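You operate a simulated robot arm through the tools that you are given. There is no shell and no other tool. Be economical: measure what you need, move in short steps, check, and stop when the job is done.

You are at the controls of a simulated robot arm. One attempt, no reset.

TASK
Switch the yellow box off, unplug both twin plugs and put the black phone on the red clipboard.
Fine: box off first; lay the plugs on the table.
Where things are to end (x, y in the base frame): red twin plug within 50 mm of [880, -130]; yellow twin plug within 50 mm of [950, -180].
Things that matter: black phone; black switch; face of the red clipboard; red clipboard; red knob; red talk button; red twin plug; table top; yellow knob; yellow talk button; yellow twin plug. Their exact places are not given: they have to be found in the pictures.

Only the result counts: the job must be done as asked and must still hold three seconds after the hand-in. Knocking over, shifting, dropping, spilling or breaking anything else fails it.

THE ROBOT
A 7-joint arm with a two-finger parallel gripper on a trunk, on a base that drives. Base frame: it is fixed to the floor where the robot stands at the start and does not move with it; the origin is under the middle of the robot, x ahead of it, y to its left, z up. Units: mm, degrees, N and s.
Its first joint turns from -166.0 to 166.0 degrees. Places, roughly: black phone (17x8x2 cm) [1000, -400, 900]; black switch [1000, 0, 900]; face of the red clipboard [700, -100, 900]; red knob [800, 100, 900]; red talk button [800, 200, 900]; table top [1200, 200, 800]; yellow knob [900, 100, 900]; yellow talk button [900, 100, 900]. Payload 3.43 kg.
The TCP is the grasp point between the finger pads, 30 mm short of the fingertips. In the tool frame z runs along the fingers and y along their closing line. Largest opening 94 mm; finger width 28, thickness 10; the body of the gripper, 50 by 96 mm, starts 55 mm behind the TCP.
Orientation is that of the tool frame in the base frame, as [roll, pitch, yaw] about the fixed x, y, z axes, in that order (R = Rz(yaw) Ry(pitch) Rx(roll)). With the fingers straight down and closing along the base's y, the tool's x points along the base's -x, its y along +y and its z along -z.

THE INTERFACE
- The arm moves only by the tool arm_command. Its arguments are lists of equal length, an entry for each row: "offset": the shift along the base's x, y, z in units of 150 mm (1.0 is 150 mm), a list of three; "rot": the turn, a rotation vector about the base's x, y, z in units of 90 degrees (1.0 is 90 degrees), a list of three; "fingers": the gripper command, from -1 (shut) to 1 (fully open), values between in proportion. In form: {"offset": [[x, y, z], ...], "rot": [[ax, ay, az], ...], "fingers": [fingers, ...]}. A call has 1 to 12 rows; each row is the pose to reach, as a shift and turn from the pose commanded when the call began. A call with a number of a shift or a turn outside -1 to 1 is refused whole. Each row takes 0.2 s and may step no farther than 50 mm and 8.6 degrees from the row before; otherwise, or with a gripper value out of range, the whole call is refused. Where a pose cannot be reached the arm comes as near as it can. A force on the tool above 70 N (or 10 N above the force at the start of the call, whichever is more), or a blocked arm, ends the call early, and 0.2 s more pass. The fingers move at their own pace (about 45 mm/s each) and stop on an object; they squeeze with about 25 N. The grip force told is the motor's: it shows also when the fingers shut on nothing. Time passes only in rows, and 0.2 s behind the last, so rows that repeat a pose let the fingers close. It gives the time, the measured TCP pose, the force on the tool (base axes), the opening and the grip force at its end, in the units of the frame above (readings bear some noise), with the torque about the TCP (base axes, N m) and any sound that the robot's microphone picked up.
- Cameras (640 x 400 px; columns grow to the right, rows downward): "scene" is now at [496, 159.5, 1215.8]; the picture's right is [-0.59, -0.81, 0.00], its down [-0.18, 0.13, -0.98] and it looks along [0.79, -0.58, -0.22] (base axes); focal length 214 px, centre (320, 200). "wrist" rides on the gripper at [76, 14, -102] in the tool frame; the picture's right is [-0.18, 0.98, 0.00], its down [-0.75, -0.14, -0.64] and it looks along [-0.63, -0.12, 0.77] (tool axes); focal length 243 px, centre (320, 200).
- get_image(camera): a new picture of that camera. The clock stands still meanwhile.
- raise_lower(by): slides the trunk up (or, below 0, down) by that many mm; the arm and the scene camera ride with it, the base frame stays. It gives what a move gives, with no picture.
- steer(legs): drives the robot by 1 to 6 legs, each [ahead, left, turn to the left] in mm, mm and degrees, along the robot's own axes; the way and the turn of a leg run together, so that a leg with both is an arc; at most 1500 mm and 180 degrees a leg. The arm and the cameras ride along, it lands a little off, and it stops where it bumps. It gives what a move gives.
- pan_tilt(pan, tilt): turns the head with the scene camera to pan (to the left, within 103 degrees either way) and tilt (down, from -29 to 69), counted from straight ahead of the robot. It gives what a move gives.
- measure_at(camera, pixels): for up to 12 pixels [column, row] of the newest picture of that camera ("zoom" is the newest enlarged one), the place [x, y, z] in the base frame of the surface seen there, good to about 3 mm. The clock stands still meanwhile.
- enlarge(camera, box): a new picture of the part [left, top, right, bottom] of that camera's present view, enlarged. The clock stands still meanwhile.
- job_done(): hands the job in; it is judged then, once.

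Keep the steps short. Do not move on a guess: measure, check each grasp and each placing, and mend mistakes. In all there are 80 turns and 68 pictures (those below and enlarged ones count). Leave the gripper open and the arm clear of the work at the hand-in unless told otherwise, and finish with a single line.

The tools are called by a JSON object that holds its "name" and its "arguments". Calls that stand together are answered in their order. arm_command: Moves the arm, as the interface text tells. Its arguments: {"type":"object","properties":{"offset":{"type":"array","items":{"type":"array","items":{"type":"number"}}},"rot":{"type":"array","items":{"type":"array","items":{"type":"number"}}},"fingers":{"type":"array","items":{"type":"number"}}},"required":["offset","rot","fingers"]} The other tools are called the same way: raise_lower (by) slides the trunk up or down; steer (legs) drives the base; pan_tilt (pan, tilt) turns the head that bears the scene camera; get_image (camera) takes a picture; measure_at (camera, pixels) gives the place of the surface under pixels of a picture; enlarge (camera, box) takes an enlarged picture of a part of a camera's view; job_done () hands the job in.

At the start:

```text
time_s: 0.0
position: [691.7, 79.4, 1219.2]
tool_rot: [180.0, 0.0, 179.9]
ft_force: [-0.3, 0.9, -0.3]
ft_torque: [0.03, 0.0, -0.02]
gripper_width: 94.0
finger_force: 0.1
trunk travel left (down, up): [-275.0, 215.0]
robot x, y, heading: [0.0, -1.7, -0.1]
head pan, tilt: [-36.2, 12.6]
```

scene: 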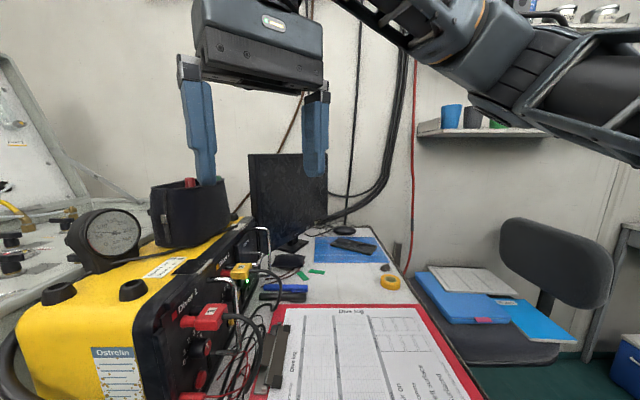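
wrist: 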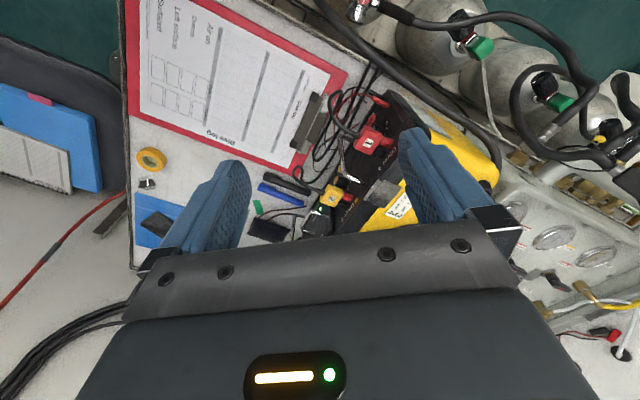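

I see the yellow box at the left, its panel facing the clipboard, with the phone on the blue folder behind. First I enlarge the panel and the phone area.

{"name": "enlarge", "arguments": {"camera": "scene", "box": [130, 210, 330, 400]}}

{"name": "enlarge", "arguments": {"camera": "wrist", "box": [230, 80, 470, 250]}}

```text
2.11 times, centred on (230, 305) of scene
```

zoom: 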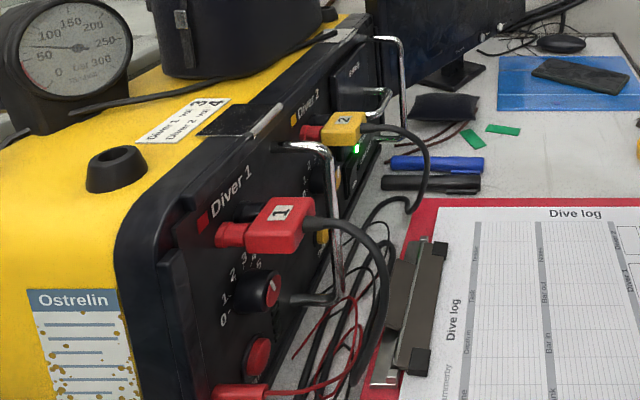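

```text
2.35 times, centred on (350, 165) of wrist
```

zoom: 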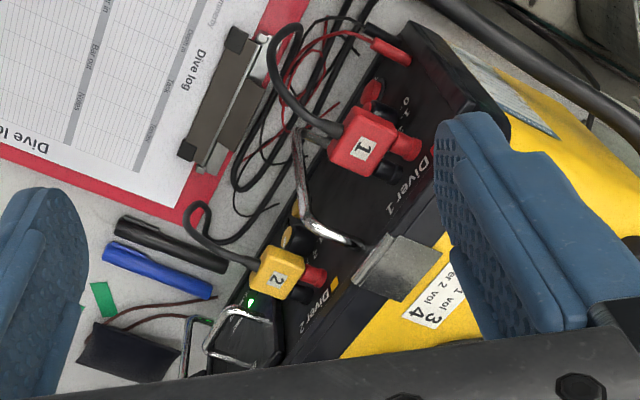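

I measure points on the panel, the plugs, the table, the clipboard and the phone, to get the layout.

{"name": "measure_at", "arguments": {"camera": "scene", "pixels": [[212, 317], [241, 271], [160, 340], [225, 287], [258, 230], [237, 285], [245, 283], [354, 246], [350, 340], [330, 290], [300, 380], [213, 345]]}}

{"name": "measure_at", "arguments": {"camera": "zoom", "pixels": [[364, 148], [408, 150], [276, 272], [318, 277], [390, 170], [355, 140], [300, 160], [365, 105], [250, 303], [230, 330], [298, 240], [330, 290]]}}

{"name": "enlarge", "arguments": {"camera": "scene", "box": [220, 215, 300, 265]}}

```text
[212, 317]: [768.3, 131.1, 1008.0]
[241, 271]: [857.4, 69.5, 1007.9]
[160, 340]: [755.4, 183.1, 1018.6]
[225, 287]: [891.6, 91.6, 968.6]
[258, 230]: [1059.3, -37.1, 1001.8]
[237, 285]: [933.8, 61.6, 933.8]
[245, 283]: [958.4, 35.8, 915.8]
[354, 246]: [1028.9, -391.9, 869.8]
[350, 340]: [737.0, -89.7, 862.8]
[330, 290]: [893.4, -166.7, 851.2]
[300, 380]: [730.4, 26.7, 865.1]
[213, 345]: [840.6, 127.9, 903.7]
```

```text
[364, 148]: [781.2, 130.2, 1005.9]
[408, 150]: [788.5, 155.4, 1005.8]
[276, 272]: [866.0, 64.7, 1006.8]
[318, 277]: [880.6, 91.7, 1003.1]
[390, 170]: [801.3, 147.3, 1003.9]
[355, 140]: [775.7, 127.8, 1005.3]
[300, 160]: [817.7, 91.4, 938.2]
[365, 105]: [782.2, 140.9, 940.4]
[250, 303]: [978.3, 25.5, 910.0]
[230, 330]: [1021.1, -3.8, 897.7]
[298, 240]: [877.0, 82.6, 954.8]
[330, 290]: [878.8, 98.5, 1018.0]
```

```text
8.00 times, centred on (260, 240) of scene
```

zoom: 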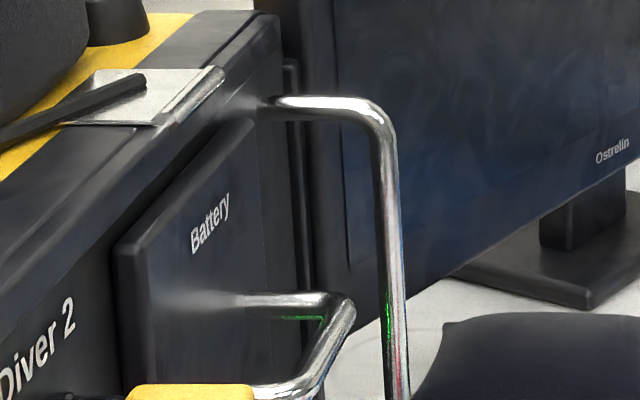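

The panel runs along about (0.79, -0.61), and the camera looks almost along it. I drive 300 mm to the right (the arm is high at z 1219, clear of things) to see the panel from the front, then pan left.

{"name": "steer", "arguments": {"legs": [[0, -300, 0]]}}

{"name": "pan_tilt", "arguments": {"pan": 25, "tilt": 30}}

{"name": "get_image", "arguments": {"camera": "scene"}}

```text
time_s: 2.0
position: [691.2, -216.4, 1218.7]
tool_rot: [-180.0, 0.0, 180.0]
ft_force: [-0.8, 0.4, 0.0]
ft_torque: [0.0, 0.0, -0.01]
gripper_width: 94.0
finger_force: 0.0
trunk travel left (down, up): [-275.0, 215.0]
robot x, y, heading: [-1.3, -298.1, -0.1]
head pan, tilt: [-36.2, 12.6]
```

```text
time_s: 3.3
position: [690.8, -216.1, 1217.8]
tool_rot: [-180.0, 0.0, 179.9]
ft_force: [0.1, -0.2, 0.8]
ft_torque: [-0.03, 0.03, -0.01]
gripper_width: 94.0
finger_force: 0.0
trunk travel left (down, up): [-275.0, 215.0]
robot x, y, heading: [0.2, -293.1, -0.0]
head pan, tilt: [25.0, 30.0]
```

```text
62 pictures are left
```

scene: 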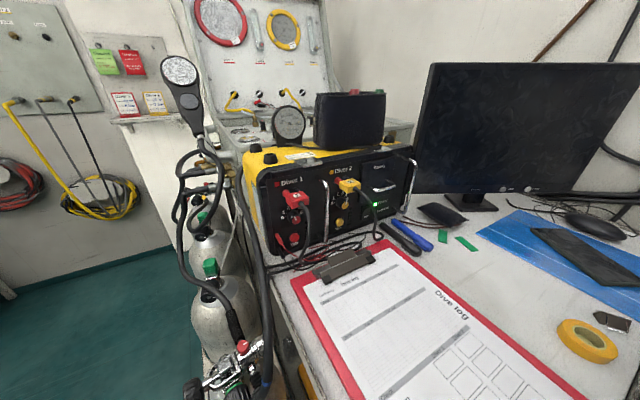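

Now the panel is visible. I enlarge it.

{"name": "enlarge", "arguments": {"camera": "scene", "box": [240, 145, 420, 258]}}

```text
3.54 times, centred on (330, 202) of scene
```

zoom: 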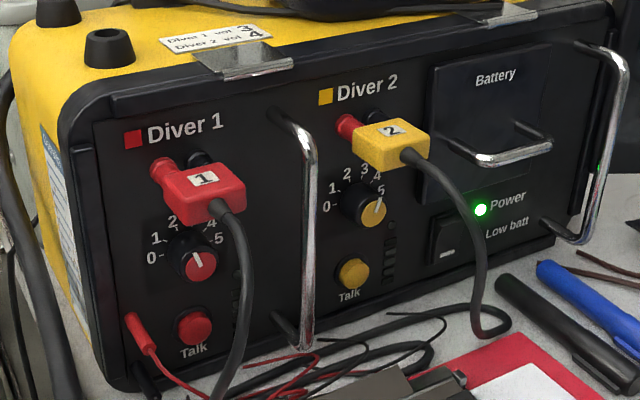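

The black rocker switch is at zoom (445,240), beside the lit green Power LED. I look closer and measure the panel.

{"name": "measure_at", "arguments": {"camera": "zoom", "pixels": [[447, 222], [445, 250], [435, 238], [462, 235], [205, 178], [187, 200], [228, 203], [165, 175], [390, 130], [380, 158], [425, 148], [347, 128]]}}

{"name": "measure_at", "arguments": {"camera": "zoom", "pixels": [[110, 160], [130, 280], [270, 160], [400, 240], [500, 250], [412, 100], [300, 150], [308, 300], [490, 160], [552, 145], [615, 60], [580, 240]]}}

{"name": "enlarge", "arguments": {"camera": "scene", "box": [350, 195, 390, 225]}}

```text
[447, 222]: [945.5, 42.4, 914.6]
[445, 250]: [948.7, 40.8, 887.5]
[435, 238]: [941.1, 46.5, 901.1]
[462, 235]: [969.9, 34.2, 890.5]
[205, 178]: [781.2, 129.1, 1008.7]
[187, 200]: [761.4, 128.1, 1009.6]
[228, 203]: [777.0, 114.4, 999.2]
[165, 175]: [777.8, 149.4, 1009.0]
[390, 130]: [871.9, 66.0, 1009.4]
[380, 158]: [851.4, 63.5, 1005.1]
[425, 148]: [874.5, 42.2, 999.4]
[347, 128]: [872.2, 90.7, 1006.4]
```

```text
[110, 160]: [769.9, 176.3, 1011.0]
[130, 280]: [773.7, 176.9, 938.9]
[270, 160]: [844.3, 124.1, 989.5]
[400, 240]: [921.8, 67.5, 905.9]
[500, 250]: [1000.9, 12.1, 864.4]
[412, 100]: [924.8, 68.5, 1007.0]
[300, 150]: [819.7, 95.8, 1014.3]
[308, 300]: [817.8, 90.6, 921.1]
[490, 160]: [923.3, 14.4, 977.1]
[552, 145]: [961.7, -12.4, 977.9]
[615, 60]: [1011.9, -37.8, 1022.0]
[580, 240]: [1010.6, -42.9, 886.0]
```

```text
13.33 times, centred on (370, 210) of scene
```

zoom: 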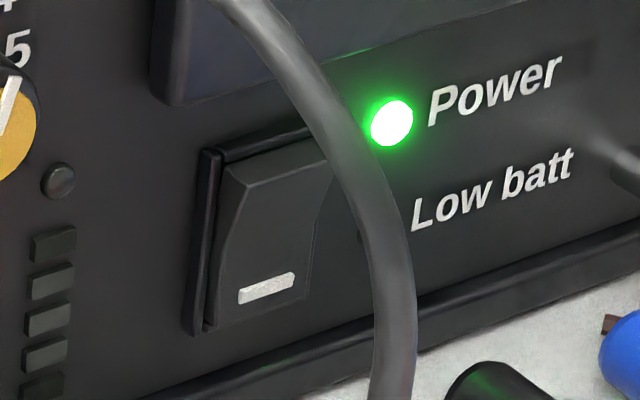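

The rocker's marked lower end looks pressed in (on), so its upper end must be pressed. The yellow plug's cable hangs before it. I measure cable and rocker.

{"name": "measure_at", "arguments": {"camera": "zoom", "pixels": [[240, 8], [305, 90], [350, 170], [380, 230], [392, 300], [385, 380], [250, 185], [300, 170], [235, 250], [290, 250], [230, 305], [280, 300]]}}

{"name": "measure_at", "arguments": {"camera": "zoom", "pixels": [[235, 155], [195, 320], [120, 150], [560, 220], [300, 145], [270, 195]]}}

```text
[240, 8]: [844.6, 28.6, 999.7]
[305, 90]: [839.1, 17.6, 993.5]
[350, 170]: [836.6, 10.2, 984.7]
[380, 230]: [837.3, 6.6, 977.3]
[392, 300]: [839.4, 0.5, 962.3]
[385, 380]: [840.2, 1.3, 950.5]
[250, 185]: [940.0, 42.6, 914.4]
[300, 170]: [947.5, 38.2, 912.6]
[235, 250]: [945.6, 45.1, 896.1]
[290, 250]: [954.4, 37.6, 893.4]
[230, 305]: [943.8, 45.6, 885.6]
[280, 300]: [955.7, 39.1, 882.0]
```

```text
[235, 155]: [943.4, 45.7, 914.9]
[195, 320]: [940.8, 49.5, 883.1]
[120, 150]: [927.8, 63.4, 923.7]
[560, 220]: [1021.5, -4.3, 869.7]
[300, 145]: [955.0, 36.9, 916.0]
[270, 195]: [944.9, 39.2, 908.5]
```

The top of the rocker stands ~10 mm proud and the bottom ~5 mm, so I press the top at about (946, 41, 909). The cable hangs at (839, 5), which leaves room. First I shut the fingers and yaw the tool 60° in place.

{"name": "arm_command", "arguments": {"offset": [[0, 0, 0], [0, 0, 0], [0, 0, 0], [0, 0, 0], [0, 0, 0], [0, 0, 0], [0, 0, 0], [0, 0, 0], [0, 0, 0]], "rot": [[0, 0, 0.0833], [0, 0, 0.1667], [0, 0, 0.25], [0, 0, 0.3333], [0, 0, 0.4167], [0, 0, 0.5], [0, 0, 0.5833], [0, 0, 0.6667], [0, 0, 0.6667]], "fingers": [-1, -1, -1, -1, -1, -1, -1, -1, -1]}}

```text
time_s: 5.3
position: [691.4, -216.4, 1217.9]
tool_rot: [-180.0, 0.1, -119.9]
ft_force: [0.3, 0.1, -0.5]
ft_torque: [0.0, -0.01, -0.02]
gripper_width: 0.2
finger_force: 25.5
trunk travel left (down, up): [-275.0, 215.0]
robot x, y, heading: [-1.0, -296.6, 0.1]
head pan, tilt: [25.0, 30.0]
```

Yaw is right. Now I tilt the tool 55° while moving ahead and down to about (841, -96, 1068).

{"name": "arm_command", "arguments": {"offset": [[0.125, 0.1, -0.125], [0.25, 0.2, -0.25], [0.375, 0.3, -0.375], [0.5, 0.4, -0.5], [0.625, 0.5, -0.625], [0.75, 0.6, -0.75], [0.875, 0.7, -0.875], [1.0, 0.8, -1.0], [1.0, 0.8, -1.0]], "rot": [[0.0661, -0.0382, 0], [0.1323, -0.0764, 0], [0.1984, -0.1146, 0], [0.2645, -0.1528, 0], [0.3306, -0.191, 0], [0.3968, -0.2292, 0], [0.4629, -0.2674, 0], [0.529, -0.3056, 0], [0.529, -0.3056, 0]], "fingers": [-1, -1, -1, -1, -1, -1, -1, -1, -1]}}

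{"name": "get_image", "arguments": {"camera": "scene"}}

{"name": "get_image", "arguments": {"camera": "wrist"}}

```text
time_s: 7.3
position: [839.9, -97.1, 1066.5]
tool_rot: [-180.0, 55.1, -120.0]
ft_force: [0.9, -0.3, 0.5]
ft_torque: [0.0, 0.02, 0.0]
gripper_width: 0.0
finger_force: 25.4
trunk travel left (down, up): [-275.0, 215.0]
robot x, y, heading: [0.8, -292.5, 0.1]
head pan, tilt: [25.0, 30.0]
```

```text
59 pictures are left
```

scene: 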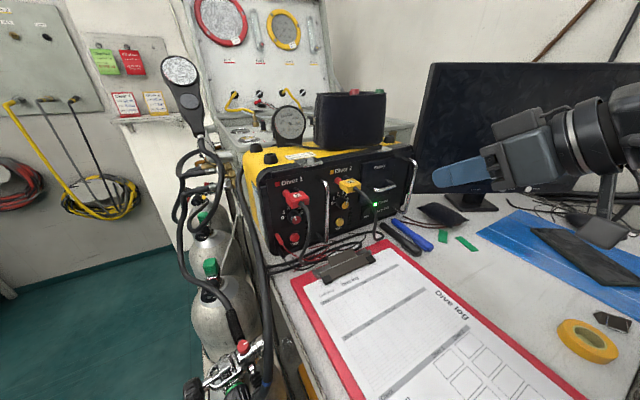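

```text
58 pictures are left
```

wrist: 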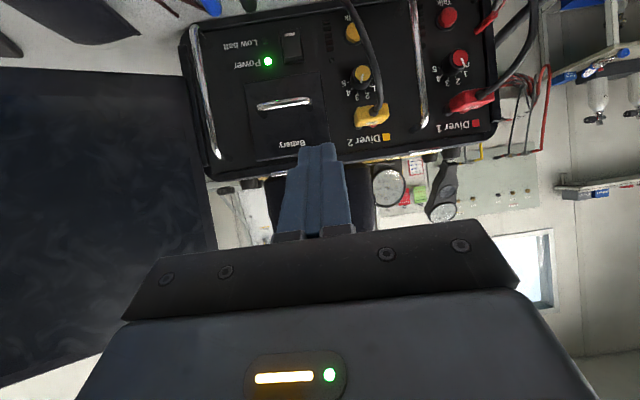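

The fingers are tapered and clear. I now go to a stand-off about 60 mm in front of the switch's upper end.

{"name": "arm_command", "arguments": {"offset": [[0.076, 0.085, -0.196], [0.152, 0.17, -0.392], [0.228, 0.255, -0.588], [0.304, 0.34, -0.784], [0.38, 0.425, -0.98], [0.38, 0.425, -0.98]], "rot": [[0, 0, 0], [0, 0, 0], [0, 0, 0], [0, 0, 0], [0, 0, 0], [0, 0, 0]], "fingers": [-1, -1, -1, -1, -1, -1]}}

{"name": "enlarge", "arguments": {"camera": "scene", "box": [310, 150, 470, 250]}}

{"name": "get_image", "arguments": {"camera": "wrist"}}

```text
time_s: 8.7
position: [899.0, -34.0, 919.2]
tool_rot: [-180.0, 55.0, -120.0]
ft_force: [-0.1, -0.2, -0.6]
ft_torque: [0.0, 0.0, 0.0]
gripper_width: 0.2
finger_force: 24.4
trunk travel left (down, up): [-275.0, 215.0]
robot x, y, heading: [-1.9, -293.2, -0.0]
head pan, tilt: [25.0, 30.0]
```

```text
4.00 times, centred on (390, 200) of scene
```

zoom: 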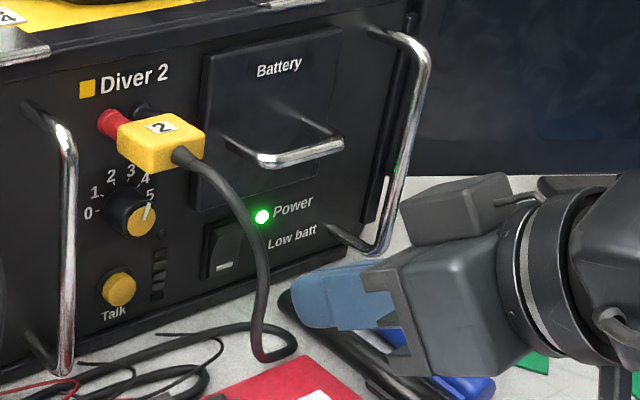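

```text
56 pictures are left
```

wrist: 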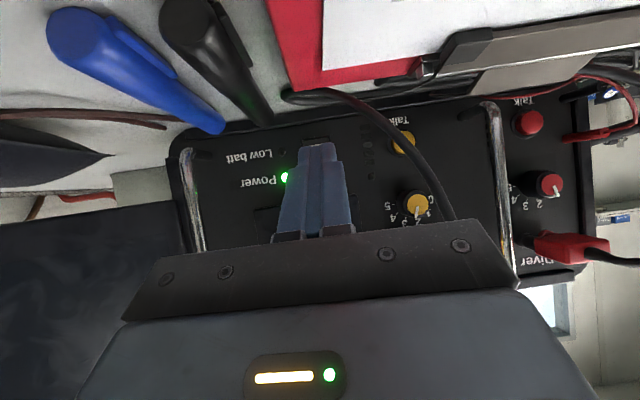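

The cable is to the left of the gripper, and the finger lines up with the switch. I go in 45 mm along the panel's normal.

{"name": "arm_command", "arguments": {"offset": [[0.045, 0.063, 0], [0.09, 0.126, 0], [0.13, 0.187, 0], [0.171, 0.248, 0], [0.171, 0.248, 0]], "rot": [[0, 0, 0], [0, 0, 0], [0, 0, 0], [0, 0, 0], [0, 0, 0]], "fingers": [-1, -1, -1, -1, -1]}}

{"name": "enlarge", "arguments": {"camera": "scene", "box": [330, 175, 410, 225]}}

{"name": "get_image", "arguments": {"camera": "wrist"}}

```text
time_s: 9.9
position: [924.1, 4.9, 920.2]
tool_rot: [-180.0, 55.0, -119.9]
ft_force: [0.2, -0.5, -0.1]
ft_torque: [0.0, -0.03, 0.03]
gripper_width: 0.0
finger_force: 25.3
trunk travel left (down, up): [-275.0, 215.0]
robot x, y, heading: [1.1, -295.6, -0.0]
head pan, tilt: [25.0, 30.0]
```

```text
8.00 times, centred on (370, 200) of scene
```

zoom: 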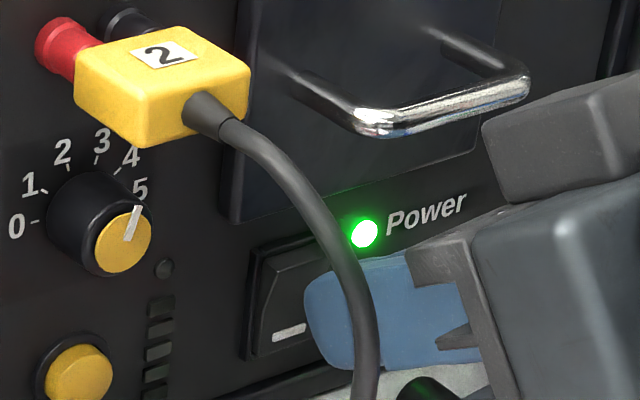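

```text
54 pictures are left
```

wrist: 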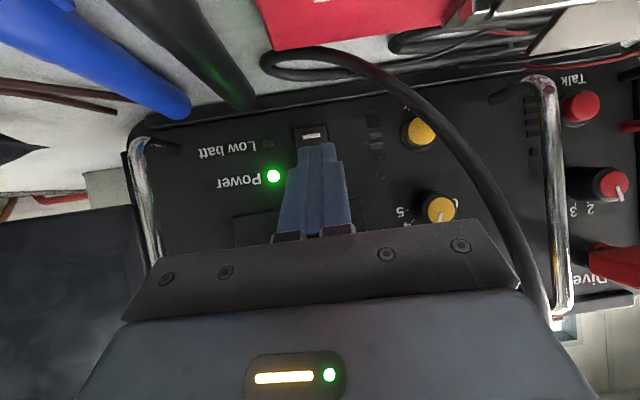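

Aligned with the rocker. I press in by 3 mm rows up to 22 mm, then back off.

{"name": "arm_command", "arguments": {"offset": [[0.023, 0.033, 0], [0.038, 0.054, 0], [0.05, 0.071, 0], [0.058, 0.082, 0], [0.065, 0.093, 0], [0.073, 0.103, 0], [0.081, 0.114, 0], [0.088, 0.125, 0]], "rot": [[0, 0, 0], [0, 0, 0], [0, 0, 0], [0, 0, 0], [0, 0, 0], [0, 0, 0], [0, 0, 0], [0, 0, 0]], "fingers": [-1, -1, -1, -1, -1, -1, -1, -1]}}

{"name": "enlarge", "arguments": {"camera": "scene", "box": [330, 175, 410, 225]}}

```text
time_s: 11.3
position: [932.4, 14.4, 920.3]
tool_rot: [179.7, 54.9, -120.2]
ft_force: [-24.8, -22.9, 14.1]
ft_torque: [0.18, -0.15, 0.01]
gripper_width: 0.2
finger_force: 25.2
trunk travel left (down, up): [-275.0, 215.0]
robot x, y, heading: [-0.3, -296.2, 0.0]
head pan, tilt: [25.0, 30.0]
stopped in row 7: the force on the tool passed its limit at 76 N (the readings are from after the stop); the commanded pose is now the measured one
```

```text
8.00 times, centred on (370, 200) of scene
```

zoom: 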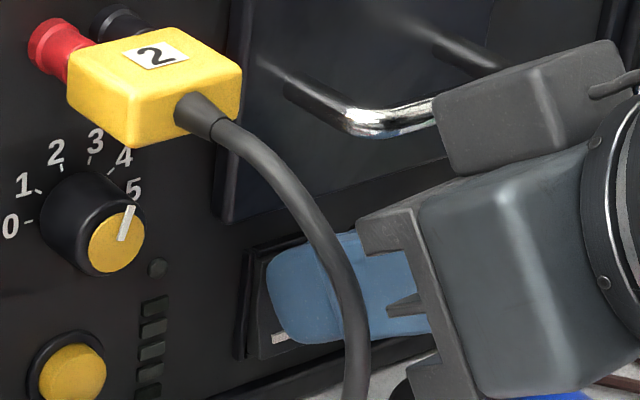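

It stopped at 76 N and the LED is hidden. I back off 45 mm and look.

{"name": "arm_command", "arguments": {"offset": [[-0.06, -0.08, 0], [-0.12, -0.165, 0], [-0.18, -0.25, 0], [-0.18, -0.25, 0]], "rot": [[0, 0, 0], [0, 0, 0], [0, 0, 0], [0, 0, 0]], "fingers": [-1, -1, -1, -1]}}

{"name": "enlarge", "arguments": {"camera": "scene", "box": [320, 165, 420, 228]}}

```text
time_s: 12.3
position: [907.5, -20.4, 918.4]
tool_rot: [179.8, 54.8, -120.2]
ft_force: [0.0, -0.1, 0.6]
ft_torque: [-0.01, 0.01, -0.01]
gripper_width: 0.0
finger_force: 25.5
trunk travel left (down, up): [-275.0, 215.0]
robot x, y, heading: [-1.5, -294.3, 0.1]
head pan, tilt: [25.0, 30.0]
```

```text
6.35 times, centred on (370, 196) of scene
```

zoom: 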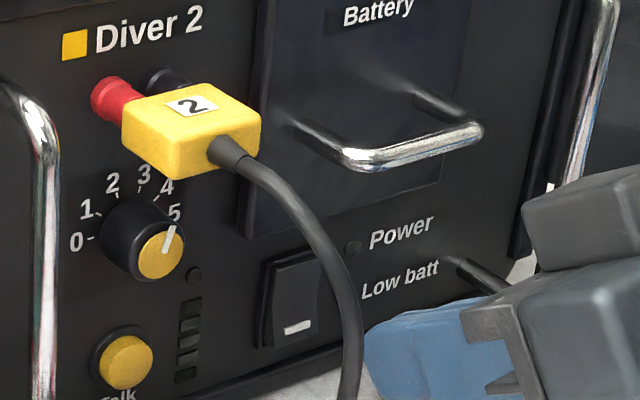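

The LED is off and the rocker is tipped over; the box is off. Now I back out upward while turning the tool vertical again, and open the fingers.

{"name": "arm_command", "arguments": {"offset": [[-0.08, -0.11, 0.125], [-0.16, -0.22, 0.25], [-0.24, -0.33, 0.375], [-0.28, -0.4, 0.5], [-0.3, -0.45, 0.625], [-0.3, -0.45, 0.75], [-0.3, -0.45, 0.875], [-0.3, -0.45, 1.0], [-0.3, -0.45, 1.0]], "rot": [[-0.066, 0.0381, 0], [-0.132, 0.0762, 0], [-0.198, 0.1143, 0], [-0.264, 0.1524, 0], [-0.33, 0.1905, 0], [-0.396, 0.2286, 0], [-0.462, 0.2667, 0], [-0.5275, 0.3046, 0], [-0.5275, 0.3046, 0]], "fingers": [-1, -1, -1, -1, -1, -1, -1, -1, -1]}}

{"name": "enlarge", "arguments": {"camera": "scene", "box": [260, 165, 340, 215]}}

```text
time_s: 14.3
position: [862.3, -87.6, 1068.5]
tool_rot: [-180.0, -0.2, -120.2]
ft_force: [1.2, 0.5, -0.4]
ft_torque: [-0.03, 0.02, 0.03]
gripper_width: 0.0
finger_force: 24.8
trunk travel left (down, up): [-275.0, 215.0]
robot x, y, heading: [0.8, -296.8, 0.1]
head pan, tilt: [25.0, 30.0]
```

```text
8.00 times, centred on (300, 190) of scene
```

zoom: 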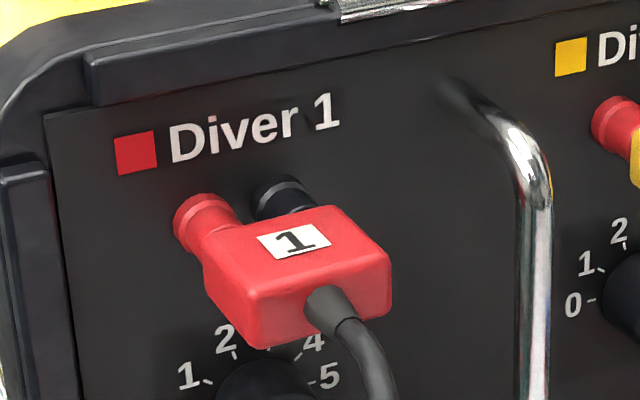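

I measure the red plug's corners, the handle and the knob beneath.

{"name": "measure_at", "arguments": {"camera": "zoom", "pixels": [[210, 243], [332, 212], [382, 262], [248, 293], [255, 338], [384, 305], [295, 250], [525, 150], [542, 230], [340, 305], [255, 375], [385, 380]]}}

{"name": "enlarge", "arguments": {"camera": "scene", "box": [310, 155, 390, 205]}}

{"name": "measure_at", "arguments": {"camera": "zoom", "pixels": [[50, 100], [205, 190], [235, 210], [280, 310]]}}

```text
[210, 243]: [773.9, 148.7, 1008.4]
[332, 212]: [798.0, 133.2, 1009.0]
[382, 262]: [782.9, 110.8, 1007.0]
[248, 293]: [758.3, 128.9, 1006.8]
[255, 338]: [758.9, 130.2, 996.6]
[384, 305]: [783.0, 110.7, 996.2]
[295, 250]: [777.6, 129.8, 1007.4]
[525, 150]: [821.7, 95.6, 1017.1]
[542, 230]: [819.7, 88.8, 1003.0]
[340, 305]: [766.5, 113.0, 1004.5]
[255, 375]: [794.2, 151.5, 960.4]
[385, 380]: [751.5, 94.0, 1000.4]
```

```text
8.00 times, centred on (350, 180) of scene
```

zoom: 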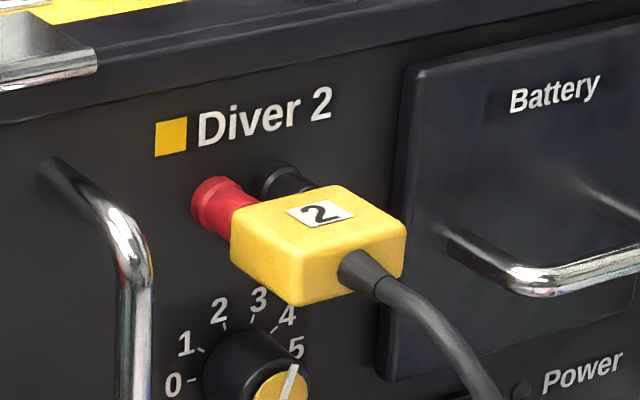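

```text
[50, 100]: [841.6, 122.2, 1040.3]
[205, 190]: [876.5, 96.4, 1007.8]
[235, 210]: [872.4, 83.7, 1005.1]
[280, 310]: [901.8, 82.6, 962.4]
```

Red plug: centre (778, 130), top z 1009, width ~32 mm; the handle is 56 mm aside. I go above it with the fingers at 58 mm, yaw turned by -4.8°.

{"name": "arm_command", "arguments": {"offset": [[-0.1, 0.2, 0.15], [-0.2, 0.4, 0.3], [-0.3, 0.6, 0.4], [-0.4, 0.8, 0.4], [-0.5, 1.0, 0.4], [-0.5, 1.0, 0.4]], "rot": [[0, 0, -0.02], [0, 0, -0.04], [0, 0, -0.053], [0, 0, -0.053], [0, 0, -0.053], [0, 0, -0.053]], "fingers": [0.234, 0.234, 0.234, 0.234, 0.234, 0.234]}}

```text
time_s: 15.7
position: [784.7, 64.3, 1128.5]
tool_rot: [-179.9, -0.2, -124.9]
ft_force: [0.8, 0.4, 0.6]
ft_torque: [0.01, -0.04, 0.02]
gripper_width: 58.1
finger_force: 0.1
trunk travel left (down, up): [-275.0, 215.0]
robot x, y, heading: [0.4, -294.2, -0.1]
head pan, tilt: [25.0, 30.0]
```

Next, over the plug and down to z 1050 (fingertips 1020), then look.

{"name": "arm_command", "arguments": {"offset": [[-0.03, 0.21, 0], [-0.058, 0.418, 0], [-0.058, 0.418, -0.26], [-0.058, 0.418, -0.523], [-0.058, 0.418, -0.523]], "rot": [[0, 0, 0], [0, 0, 0], [0, 0, 0], [0, 0, 0], [0, 0, 0]], "fingers": [0.234, 0.234, 0.234, 0.234, 0.234]}}

{"name": "get_image", "arguments": {"camera": "wrist"}}

{"name": "enlarge", "arguments": {"camera": "scene", "box": [240, 130, 368, 210]}}

```text
time_s: 16.9
position: [775.1, 122.2, 1051.3]
tool_rot: [180.0, 0.0, -124.8]
ft_force: [0.2, 0.6, 0.8]
ft_torque: [-0.02, 0.03, 0.03]
gripper_width: 58.0
finger_force: 0.1
trunk travel left (down, up): [-275.0, 215.0]
robot x, y, heading: [1.6, -293.4, -0.2]
head pan, tilt: [25.0, 30.0]
```

```text
49 pictures are left
```

wrist: 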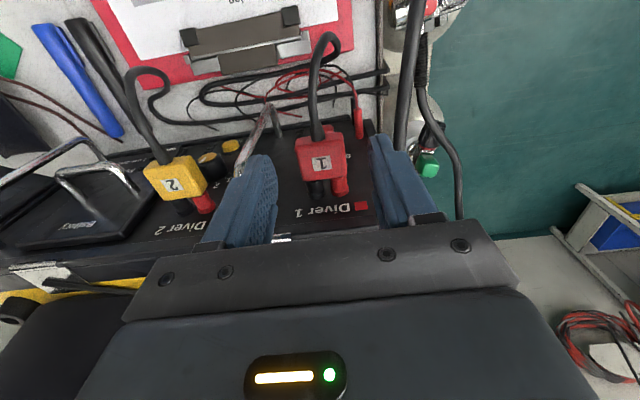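

```text
5.00 times, centred on (304, 170) of scene
```

zoom: 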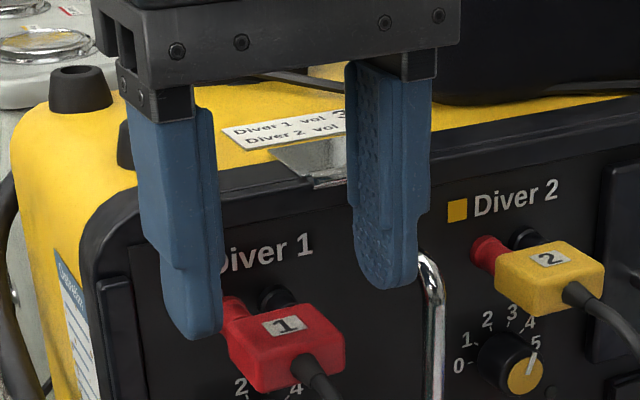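

The plug is centred between the fingers. I lower to z 1005 with a small move inward, watching force.

{"name": "arm_command", "arguments": {"offset": [[0.01, 0.02, -0.1], [0.01, 0.02, -0.2], [0.01, 0.02, -0.307], [0.01, 0.02, -0.307]], "rot": [[0, 0, 0], [0, 0, 0], [0, 0, 0], [0, 0, 0]], "fingers": [0.234, 0.234, 0.234, 0.234]}}

{"name": "enlarge", "arguments": {"camera": "scene", "box": [240, 150, 368, 230]}}

```text
time_s: 17.9
position: [777.3, 127.7, 1003.6]
tool_rot: [-180.0, -0.3, -124.9]
ft_force: [0.2, -0.1, 0.2]
ft_torque: [0.02, -0.01, -0.05]
gripper_width: 58.1
finger_force: 0.0
trunk travel left (down, up): [-275.0, 215.0]
robot x, y, heading: [0.8, -297.7, 0.1]
head pan, tilt: [25.0, 30.0]
```

```text
5.00 times, centred on (304, 190) of scene
```

zoom: 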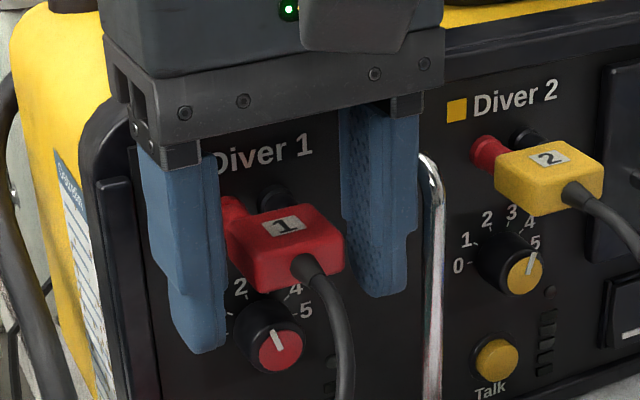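

Fingers straddle the plug. Close.

{"name": "arm_command", "arguments": {"offset": [[0, 0, 0], [0, 0, 0], [0, 0, 0], [0, 0, 0], [0, 0, 0]], "rot": [[0, 0, 0], [0, 0, 0], [0, 0, 0], [0, 0, 0], [0, 0, 0]], "fingers": [-0.2, -0.6, -1, -1, -1]}}

{"name": "enlarge", "arguments": {"camera": "scene", "box": [240, 150, 368, 230]}}

```text
time_s: 19.1
position: [778.8, 126.8, 1004.6]
tool_rot: [180.0, -0.2, -124.9]
ft_force: [5.0, -4.3, 0.3]
ft_torque: [-0.03, -0.01, -0.13]
gripper_width: 37.3
finger_force: 25.4
trunk travel left (down, up): [-275.0, 215.0]
robot x, y, heading: [-1.5, -293.6, -0.2]
head pan, tilt: [25.0, 30.0]
```

```text
5.00 times, centred on (304, 190) of scene
```

zoom: 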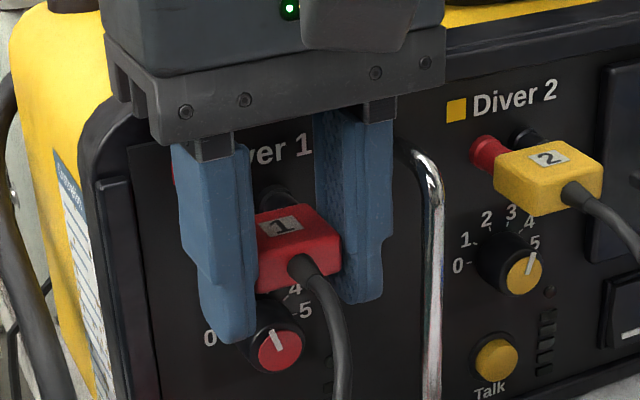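

Gripped at 37 mm. I pull straight out along the panel normal, 50 mm.

{"name": "arm_command", "arguments": {"offset": [[-0.02, -0.027, 0], [-0.04, -0.054, 0], [-0.06, -0.082, 0], [-0.08, -0.109, 0], [-0.1, -0.14, 0], [-0.13, -0.185, 0], [-0.16, -0.228, 0], [-0.192, -0.272, 0], [-0.192, -0.272, 0]], "rot": [[0, 0, 0], [0, 0, 0], [0, 0, 0], [0, 0, 0], [0, 0, 0], [0, 0, 0], [0, 0, 0], [0, 0, 0], [0, 0, 0]], "fingers": [-1, -1, -1, -1, -1, -1, -1, -1, -1]}}

{"name": "get_image", "arguments": {"camera": "scene"}}

```text
time_s: 21.1
position: [750.8, 87.0, 1004.7]
tool_rot: [-180.0, -0.1, -124.9]
ft_force: [-0.9, 0.6, -0.5]
ft_torque: [-0.02, 0.02, 0.03]
gripper_width: 37.2
finger_force: 24.5
trunk travel left (down, up): [-275.0, 215.0]
robot x, y, heading: [-1.6, -300.9, 0.4]
head pan, tilt: [25.0, 30.0]
```

```text
45 pictures are left
```

scene: 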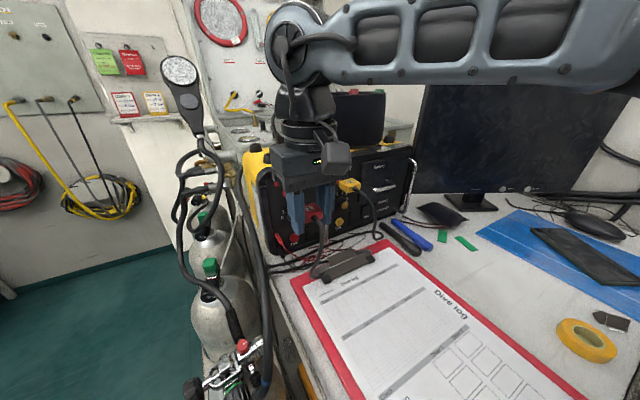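

The red plug is out. I measure the laying spots on the table near the pens and the clipboard's edge.

{"name": "measure_at", "arguments": {"camera": "scene", "pixels": [[405, 242], [387, 240], [440, 258], [460, 265], [480, 262], [500, 280], [430, 247], [410, 248], [465, 245], [480, 230], [500, 310], [585, 335]]}}

{"name": "enlarge", "arguments": {"camera": "scene", "box": [360, 195, 520, 295]}}

```text
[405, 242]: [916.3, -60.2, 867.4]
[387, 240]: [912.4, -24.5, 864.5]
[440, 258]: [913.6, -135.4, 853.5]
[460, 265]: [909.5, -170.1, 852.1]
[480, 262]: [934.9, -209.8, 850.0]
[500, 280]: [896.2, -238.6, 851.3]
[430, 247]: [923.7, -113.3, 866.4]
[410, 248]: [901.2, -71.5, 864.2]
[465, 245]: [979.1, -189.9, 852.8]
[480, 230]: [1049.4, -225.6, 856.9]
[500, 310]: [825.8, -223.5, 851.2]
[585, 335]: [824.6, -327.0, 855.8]
```

```text
4.00 times, centred on (440, 245) of scene
```

zoom: 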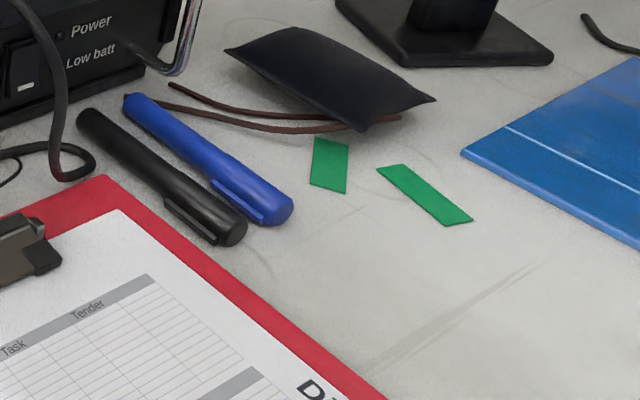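

{"name": "measure_at", "arguments": {"camera": "zoom", "pixels": [[330, 188], [345, 192], [380, 168], [450, 222], [235, 240], [285, 218], [240, 285], [330, 350], [260, 260], [320, 290], [385, 395], [470, 155]]}}

```text
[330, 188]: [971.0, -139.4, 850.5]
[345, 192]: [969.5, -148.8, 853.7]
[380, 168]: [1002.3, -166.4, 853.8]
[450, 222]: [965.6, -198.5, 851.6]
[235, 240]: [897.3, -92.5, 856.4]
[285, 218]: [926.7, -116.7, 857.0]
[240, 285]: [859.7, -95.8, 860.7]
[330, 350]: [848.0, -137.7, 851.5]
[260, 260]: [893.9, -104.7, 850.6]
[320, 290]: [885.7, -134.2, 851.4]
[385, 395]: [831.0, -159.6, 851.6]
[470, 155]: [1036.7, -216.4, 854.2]
```

The table is at z 851. The red plug fits at (880, -140), clear of clipboard edge and pens. I go round the yellow cable: first straight back to y about -60.

{"name": "arm_command", "arguments": {"offset": [[-0.01, -0.2, 0], [-0.02, -0.4, 0], [-0.03, -0.6, 0], [-0.04, -0.8, 0], [-0.04, -1.0, 0], [-0.04, -1.0, 0]], "rot": [[0, 0, 0], [0, 0, 0], [0, 0, 0], [0, 0, 0], [0, 0, 0], [0, 0, 0]], "fingers": [-1, -1, -1, -1, -1, -1]}}

{"name": "arm_command", "arguments": {"offset": [[0.2, -0.11, 0], [0.4, -0.22, 0], [0.6, -0.33, 0], [0.8, -0.44, 0], [0.9, -0.51, 0], [0.9, -0.51, 0]], "rot": [[0, 0, 0], [0, 0, 0], [0, 0, 0], [0, 0, 0], [0, 0, 0], [0, 0, 0]], "fingers": [-1, -1, -1, -1, -1, -1]}}

{"name": "get_image", "arguments": {"camera": "scene"}}

```text
time_s: 22.5
position: [742.7, -62.7, 1006.1]
tool_rot: [180.0, -0.1, -124.8]
ft_force: [0.5, -0.5, -1.0]
ft_torque: [0.02, -0.03, 0.01]
gripper_width: 37.2
finger_force: 25.0
trunk travel left (down, up): [-275.0, 215.0]
robot x, y, heading: [-4.0, -292.5, -0.1]
head pan, tilt: [25.0, 30.0]
```

```text
time_s: 23.9
position: [877.6, -139.7, 1003.6]
tool_rot: [-179.9, -0.2, -124.9]
ft_force: [-0.4, 0.9, 0.0]
ft_torque: [0.0, 0.0, 0.0]
gripper_width: 37.2
finger_force: 24.9
trunk travel left (down, up): [-275.0, 215.0]
robot x, y, heading: [0.5, -297.0, 0.4]
head pan, tilt: [25.0, 30.0]
```

```text
43 pictures are left
```

scene: 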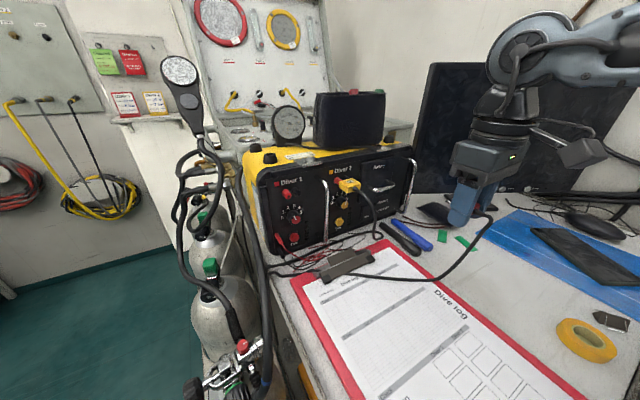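

The cable follows freely with no force. I lower to z 884 (fingertips just above the table at 851).

{"name": "arm_command", "arguments": {"offset": [[0, 0, -0.25], [0, 0, -0.5], [0, 0, -0.7], [0, 0, -0.797], [0, 0, -0.797]], "rot": [[0, 0, 0], [0, 0, 0], [0, 0, 0], [0, 0, 0], [0, 0, 0]], "fingers": [-1, -1, -1, -1, -1]}}

{"name": "enlarge", "arguments": {"camera": "scene", "box": [360, 195, 520, 295]}}

{"name": "get_image", "arguments": {"camera": "wrist"}}

```text
time_s: 25.1
position: [880.6, -137.8, 885.6]
tool_rot: [180.0, -0.3, -124.9]
ft_force: [-1.0, -0.1, -0.9]
ft_torque: [-0.01, -0.01, -0.03]
gripper_width: 37.1
finger_force: 25.5
trunk travel left (down, up): [-275.0, 215.0]
robot x, y, heading: [1.1, -298.4, -0.0]
head pan, tilt: [25.0, 30.0]
```

```text
4.00 times, centred on (440, 245) of scene
```

zoom: 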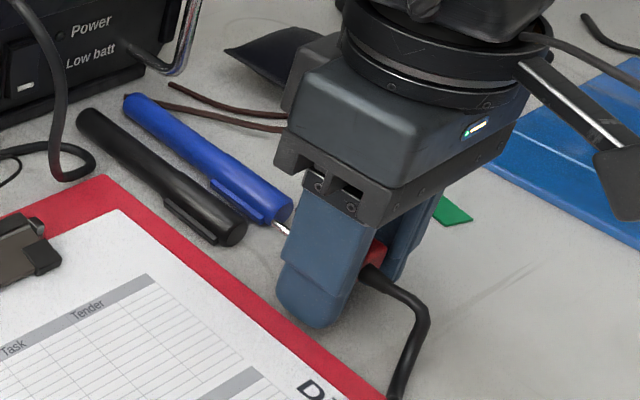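

```text
41 pictures are left
```

wrist: 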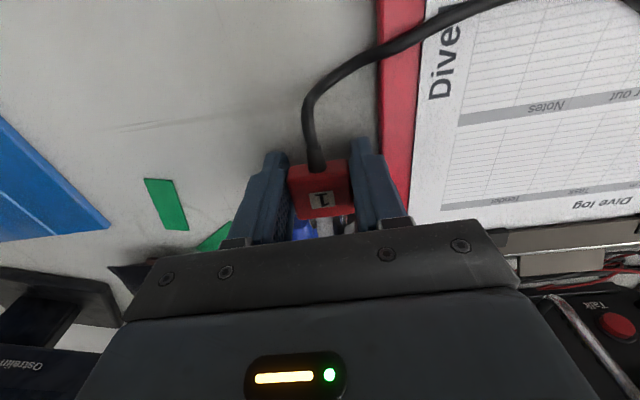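

The pins come close to the pens, so I shift 11 mm away along the clipboard edge and lower a further 3 mm.

{"name": "arm_command", "arguments": {"offset": [[-0.033, -0.067, 0], [-0.033, -0.067, -0.012], [-0.033, -0.067, -0.02], [-0.033, -0.067, -0.02]], "rot": [[0, 0, 0], [0, 0, 0], [0, 0, 0], [0, 0, 0]], "fingers": [-1, -1, -1, -1]}}

```text
time_s: 26.1
position: [875.0, -148.9, 882.7]
tool_rot: [-179.9, -0.1, -125.0]
ft_force: [0.0, 0.1, -0.5]
ft_torque: [0.0, 0.02, 0.01]
gripper_width: 37.1
finger_force: 25.4
trunk travel left (down, up): [-275.0, 215.0]
robot x, y, heading: [-2.8, -293.1, 0.3]
head pan, tilt: [25.0, 30.0]
```

Now I open slowly to let the plug down.

{"name": "arm_command", "arguments": {"offset": [[0, 0, 0], [0, 0, 0], [0, 0, 0], [0, 0, 0], [0, 0, 0], [0, 0, 0]], "rot": [[0, 0, 0], [0, 0, 0], [0, 0, 0], [0, 0, 0], [0, 0, 0], [0, 0, 0]], "fingers": [-0.22, -0.2, -0.17, -0.1, 0.0, 0.05]}}

{"name": "get_image", "arguments": {"camera": "wrist"}}

```text
time_s: 27.5
position: [876.7, -150.2, 883.1]
tool_rot: [-180.0, -0.1, -124.9]
ft_force: [0.9, 0.3, 0.3]
ft_torque: [0.04, -0.01, 0.01]
gripper_width: 49.4
finger_force: 0.0
trunk travel left (down, up): [-275.0, 215.0]
robot x, y, heading: [0.7, -294.8, -0.1]
head pan, tilt: [25.0, 30.0]
```

```text
40 pictures are left
```

wrist: 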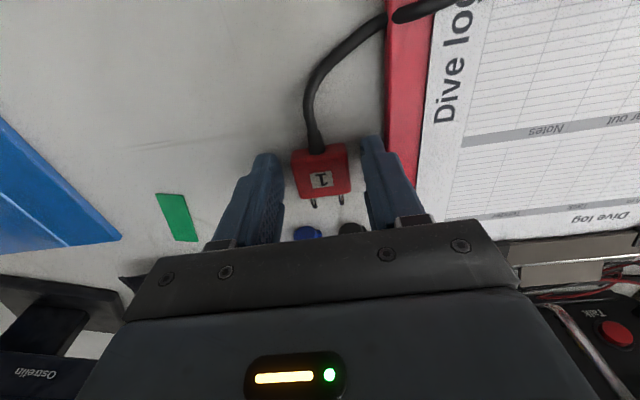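

The plug lies free between the fingers. I lift straight up 150 mm and check.

{"name": "arm_command", "arguments": {"offset": [[0, 0, 0.2], [0, 0, 0.45], [0, 0, 0.75], [0, 0, 1.0], [0, 0, 1.0]], "rot": [[0, 0, 0], [0, 0, 0], [0, 0, 0], [0, 0, 0], [0, 0, 0]], "fingers": [0.05, 0.05, 0.234, 0.234, 0.234]}}

{"name": "enlarge", "arguments": {"camera": "scene", "box": [360, 195, 520, 295]}}

{"name": "measure_at", "arguments": {"camera": "zoom", "pixels": [[320, 265], [310, 285], [300, 270], [340, 285]]}}

```text
time_s: 28.7
position: [870.6, -149.2, 1033.4]
tool_rot: [-180.0, -0.1, -124.9]
ft_force: [0.2, 0.6, 1.0]
ft_torque: [0.02, -0.01, 0.0]
gripper_width: 58.2
finger_force: 0.2
trunk travel left (down, up): [-275.0, 215.0]
robot x, y, heading: [-1.1, -296.9, -0.2]
head pan, tilt: [25.0, 30.0]
```

```text
4.00 times, centred on (440, 245) of scene
```

zoom: 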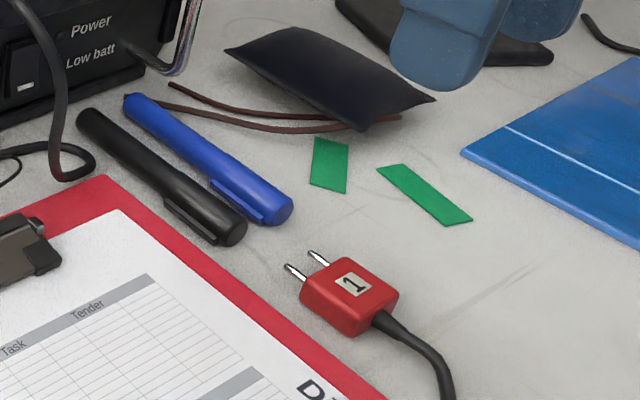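

```text
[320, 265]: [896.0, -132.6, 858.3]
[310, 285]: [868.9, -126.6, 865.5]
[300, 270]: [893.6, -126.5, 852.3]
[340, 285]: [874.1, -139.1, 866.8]
```

The red plug lies flat at about (873, -142). Now the yellow plug's corners.

{"name": "enlarge", "arguments": {"camera": "scene", "box": [310, 155, 390, 205]}}

{"name": "measure_at", "arguments": {"camera": "zoom", "pixels": [[236, 226], [345, 192], [400, 232], [295, 258], [295, 298], [398, 268], [320, 215], [125, 225], [470, 250], [245, 370]]}}

```text
8.00 times, centred on (350, 180) of scene
```

zoom: 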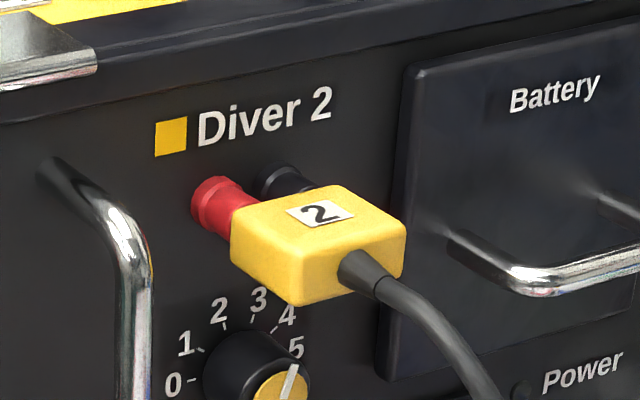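

```text
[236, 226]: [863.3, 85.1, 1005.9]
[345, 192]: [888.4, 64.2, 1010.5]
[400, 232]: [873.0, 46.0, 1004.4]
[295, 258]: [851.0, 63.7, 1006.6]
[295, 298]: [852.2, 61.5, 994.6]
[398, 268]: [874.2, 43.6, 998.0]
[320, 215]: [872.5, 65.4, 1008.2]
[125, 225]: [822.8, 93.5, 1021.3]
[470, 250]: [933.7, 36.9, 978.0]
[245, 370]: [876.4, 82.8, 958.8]
```

Yellow plug: centre about (869, 65), top z 1009, same geometry as the red one. I raise and travel over it at z ~1120, then down to 1050.

{"name": "arm_command", "arguments": {"offset": [[0, 0.1, 0.25], [0, 0.3, 0.45], [0, 0.55, 0.6], [0, 0.8, 0.6], [0, 1.0, 0.6], [0, 1.0, 0.6]], "rot": [[0, 0, 0], [0, 0, 0], [0, 0, 0], [0, 0, 0], [0, 0, 0], [0, 0, 0]], "fingers": [0.234, 0.234, 0.234, 0.234, 0.234, 0.234]}}

{"name": "arm_command", "arguments": {"offset": [[-0.02, 0.2, 0], [-0.033, 0.42, 0], [-0.033, 0.42, -0.25], [-0.033, 0.42, -0.48], [-0.033, 0.42, -0.48]], "rot": [[0, 0, 0], [0, 0, 0], [0, 0, 0], [0, 0, 0], [0, 0, 0]], "fingers": [0.234, 0.234, 0.234, 0.234, 0.234]}}

{"name": "get_image", "arguments": {"camera": "wrist"}}

{"name": "enlarge", "arguments": {"camera": "scene", "box": [290, 130, 418, 210]}}

```text
time_s: 30.1
position: [876.3, -3.9, 1120.2]
tool_rot: [180.0, -0.2, -124.9]
ft_force: [0.3, -0.2, -0.4]
ft_torque: [-0.02, 0.0, 0.0]
gripper_width: 58.1
finger_force: 0.0
trunk travel left (down, up): [-275.0, 215.0]
robot x, y, heading: [-3.0, -297.2, -0.0]
head pan, tilt: [25.0, 30.0]
```

```text
time_s: 31.3
position: [870.6, 63.3, 1050.2]
tool_rot: [179.9, -0.1, -124.9]
ft_force: [-0.3, 0.3, -0.9]
ft_torque: [0.03, 0.03, -0.03]
gripper_width: 58.2
finger_force: 0.1
trunk travel left (down, up): [-275.0, 215.0]
robot x, y, heading: [2.7, -296.0, 0.2]
head pan, tilt: [25.0, 30.0]
```

```text
37 pictures are left
```

wrist: 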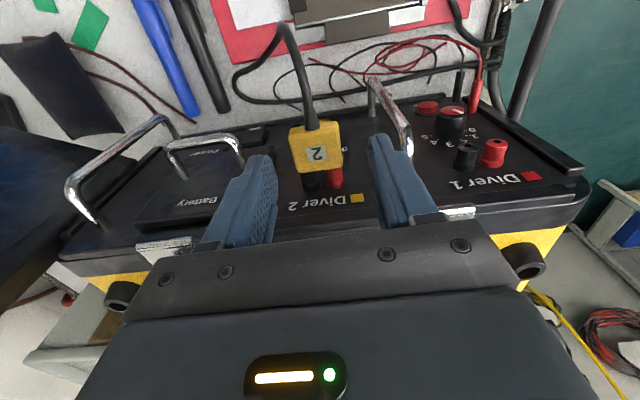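

```text
5.00 times, centred on (354, 170) of scene
```

zoom: 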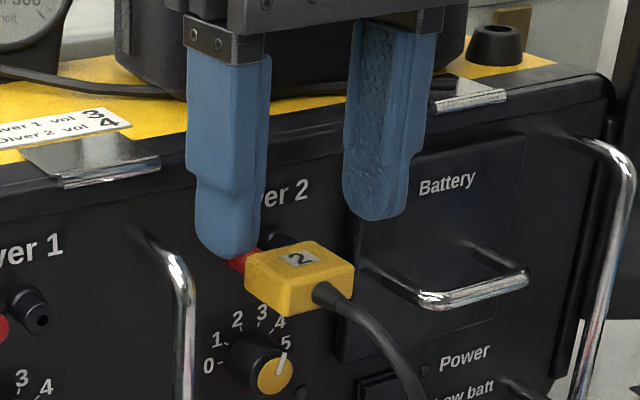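

Centred. Lower to z 1011 and close.

{"name": "arm_command", "arguments": {"offset": [[0, 0, -0.1], [0, 0, -0.2], [0, 0, -0.26], [0, 0, -0.26], [0, 0, -0.26], [0, 0, -0.26], [0, 0, -0.26], [0, 0, -0.26]], "rot": [[0, 0, 0], [0, 0, 0], [0, 0, 0], [0, 0, 0], [0, 0, 0], [0, 0, 0], [0, 0, 0], [0, 0, 0]], "fingers": [0.234, 0.234, 0.234, -0.2, -0.6, -1, -1, -1]}}

{"name": "enlarge", "arguments": {"camera": "scene", "box": [290, 150, 418, 230]}}

```text
time_s: 33.1
position: [870.2, 62.3, 1008.3]
tool_rot: [-180.0, -0.3, -125.1]
ft_force: [18.6, -14.7, 1.0]
ft_torque: [-0.11, -0.16, -0.42]
gripper_width: 37.9
finger_force: 25.2
trunk travel left (down, up): [-275.0, 215.0]
robot x, y, heading: [1.7, -299.2, 0.1]
head pan, tilt: [25.0, 30.0]
```

```text
5.00 times, centred on (354, 190) of scene
```

zoom: 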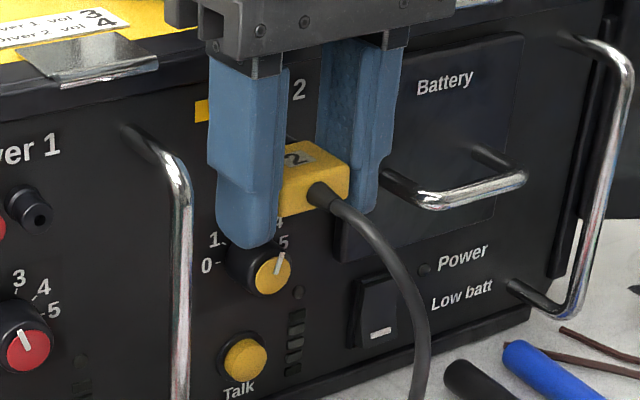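

Gripped at 38 mm, with some side load; I relieve it by 2 mm and pull straight out 50 mm.

{"name": "arm_command", "arguments": {"offset": [[0.01, -0.007, 0], [-0.01, -0.034, 0], [-0.03, -0.062, 0], [-0.05, -0.089, 0], [-0.07, -0.116, 0], [-0.09, -0.147, 0], [-0.12, -0.19, 0], [-0.15, -0.235, 0], [-0.192, -0.28, 0], [-0.192, -0.28, 0]], "rot": [[0, 0, 0], [0, 0, 0], [0, 0, 0], [0, 0, 0], [0, 0, 0], [0, 0, 0], [0, 0, 0], [0, 0, 0], [0, 0, 0], [0, 0, 0]], "fingers": [-1, -1, -1, -1, -1, -1, -1, -1, -1, -1]}}

{"name": "enlarge", "arguments": {"camera": "scene", "box": [270, 140, 430, 240]}}

```text
time_s: 35.3
position: [838.7, 21.7, 1010.2]
tool_rot: [-180.0, -0.1, -124.8]
ft_force: [0.1, -1.3, 0.1]
ft_torque: [0.02, 0.01, 0.02]
gripper_width: 37.1
finger_force: 24.7
trunk travel left (down, up): [-275.0, 215.0]
robot x, y, heading: [5.2, -294.8, -0.2]
head pan, tilt: [25.0, 30.0]
```

```text
4.00 times, centred on (350, 190) of scene
```

zoom: 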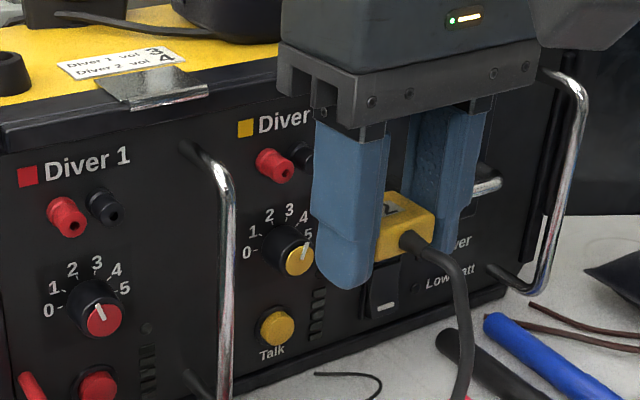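

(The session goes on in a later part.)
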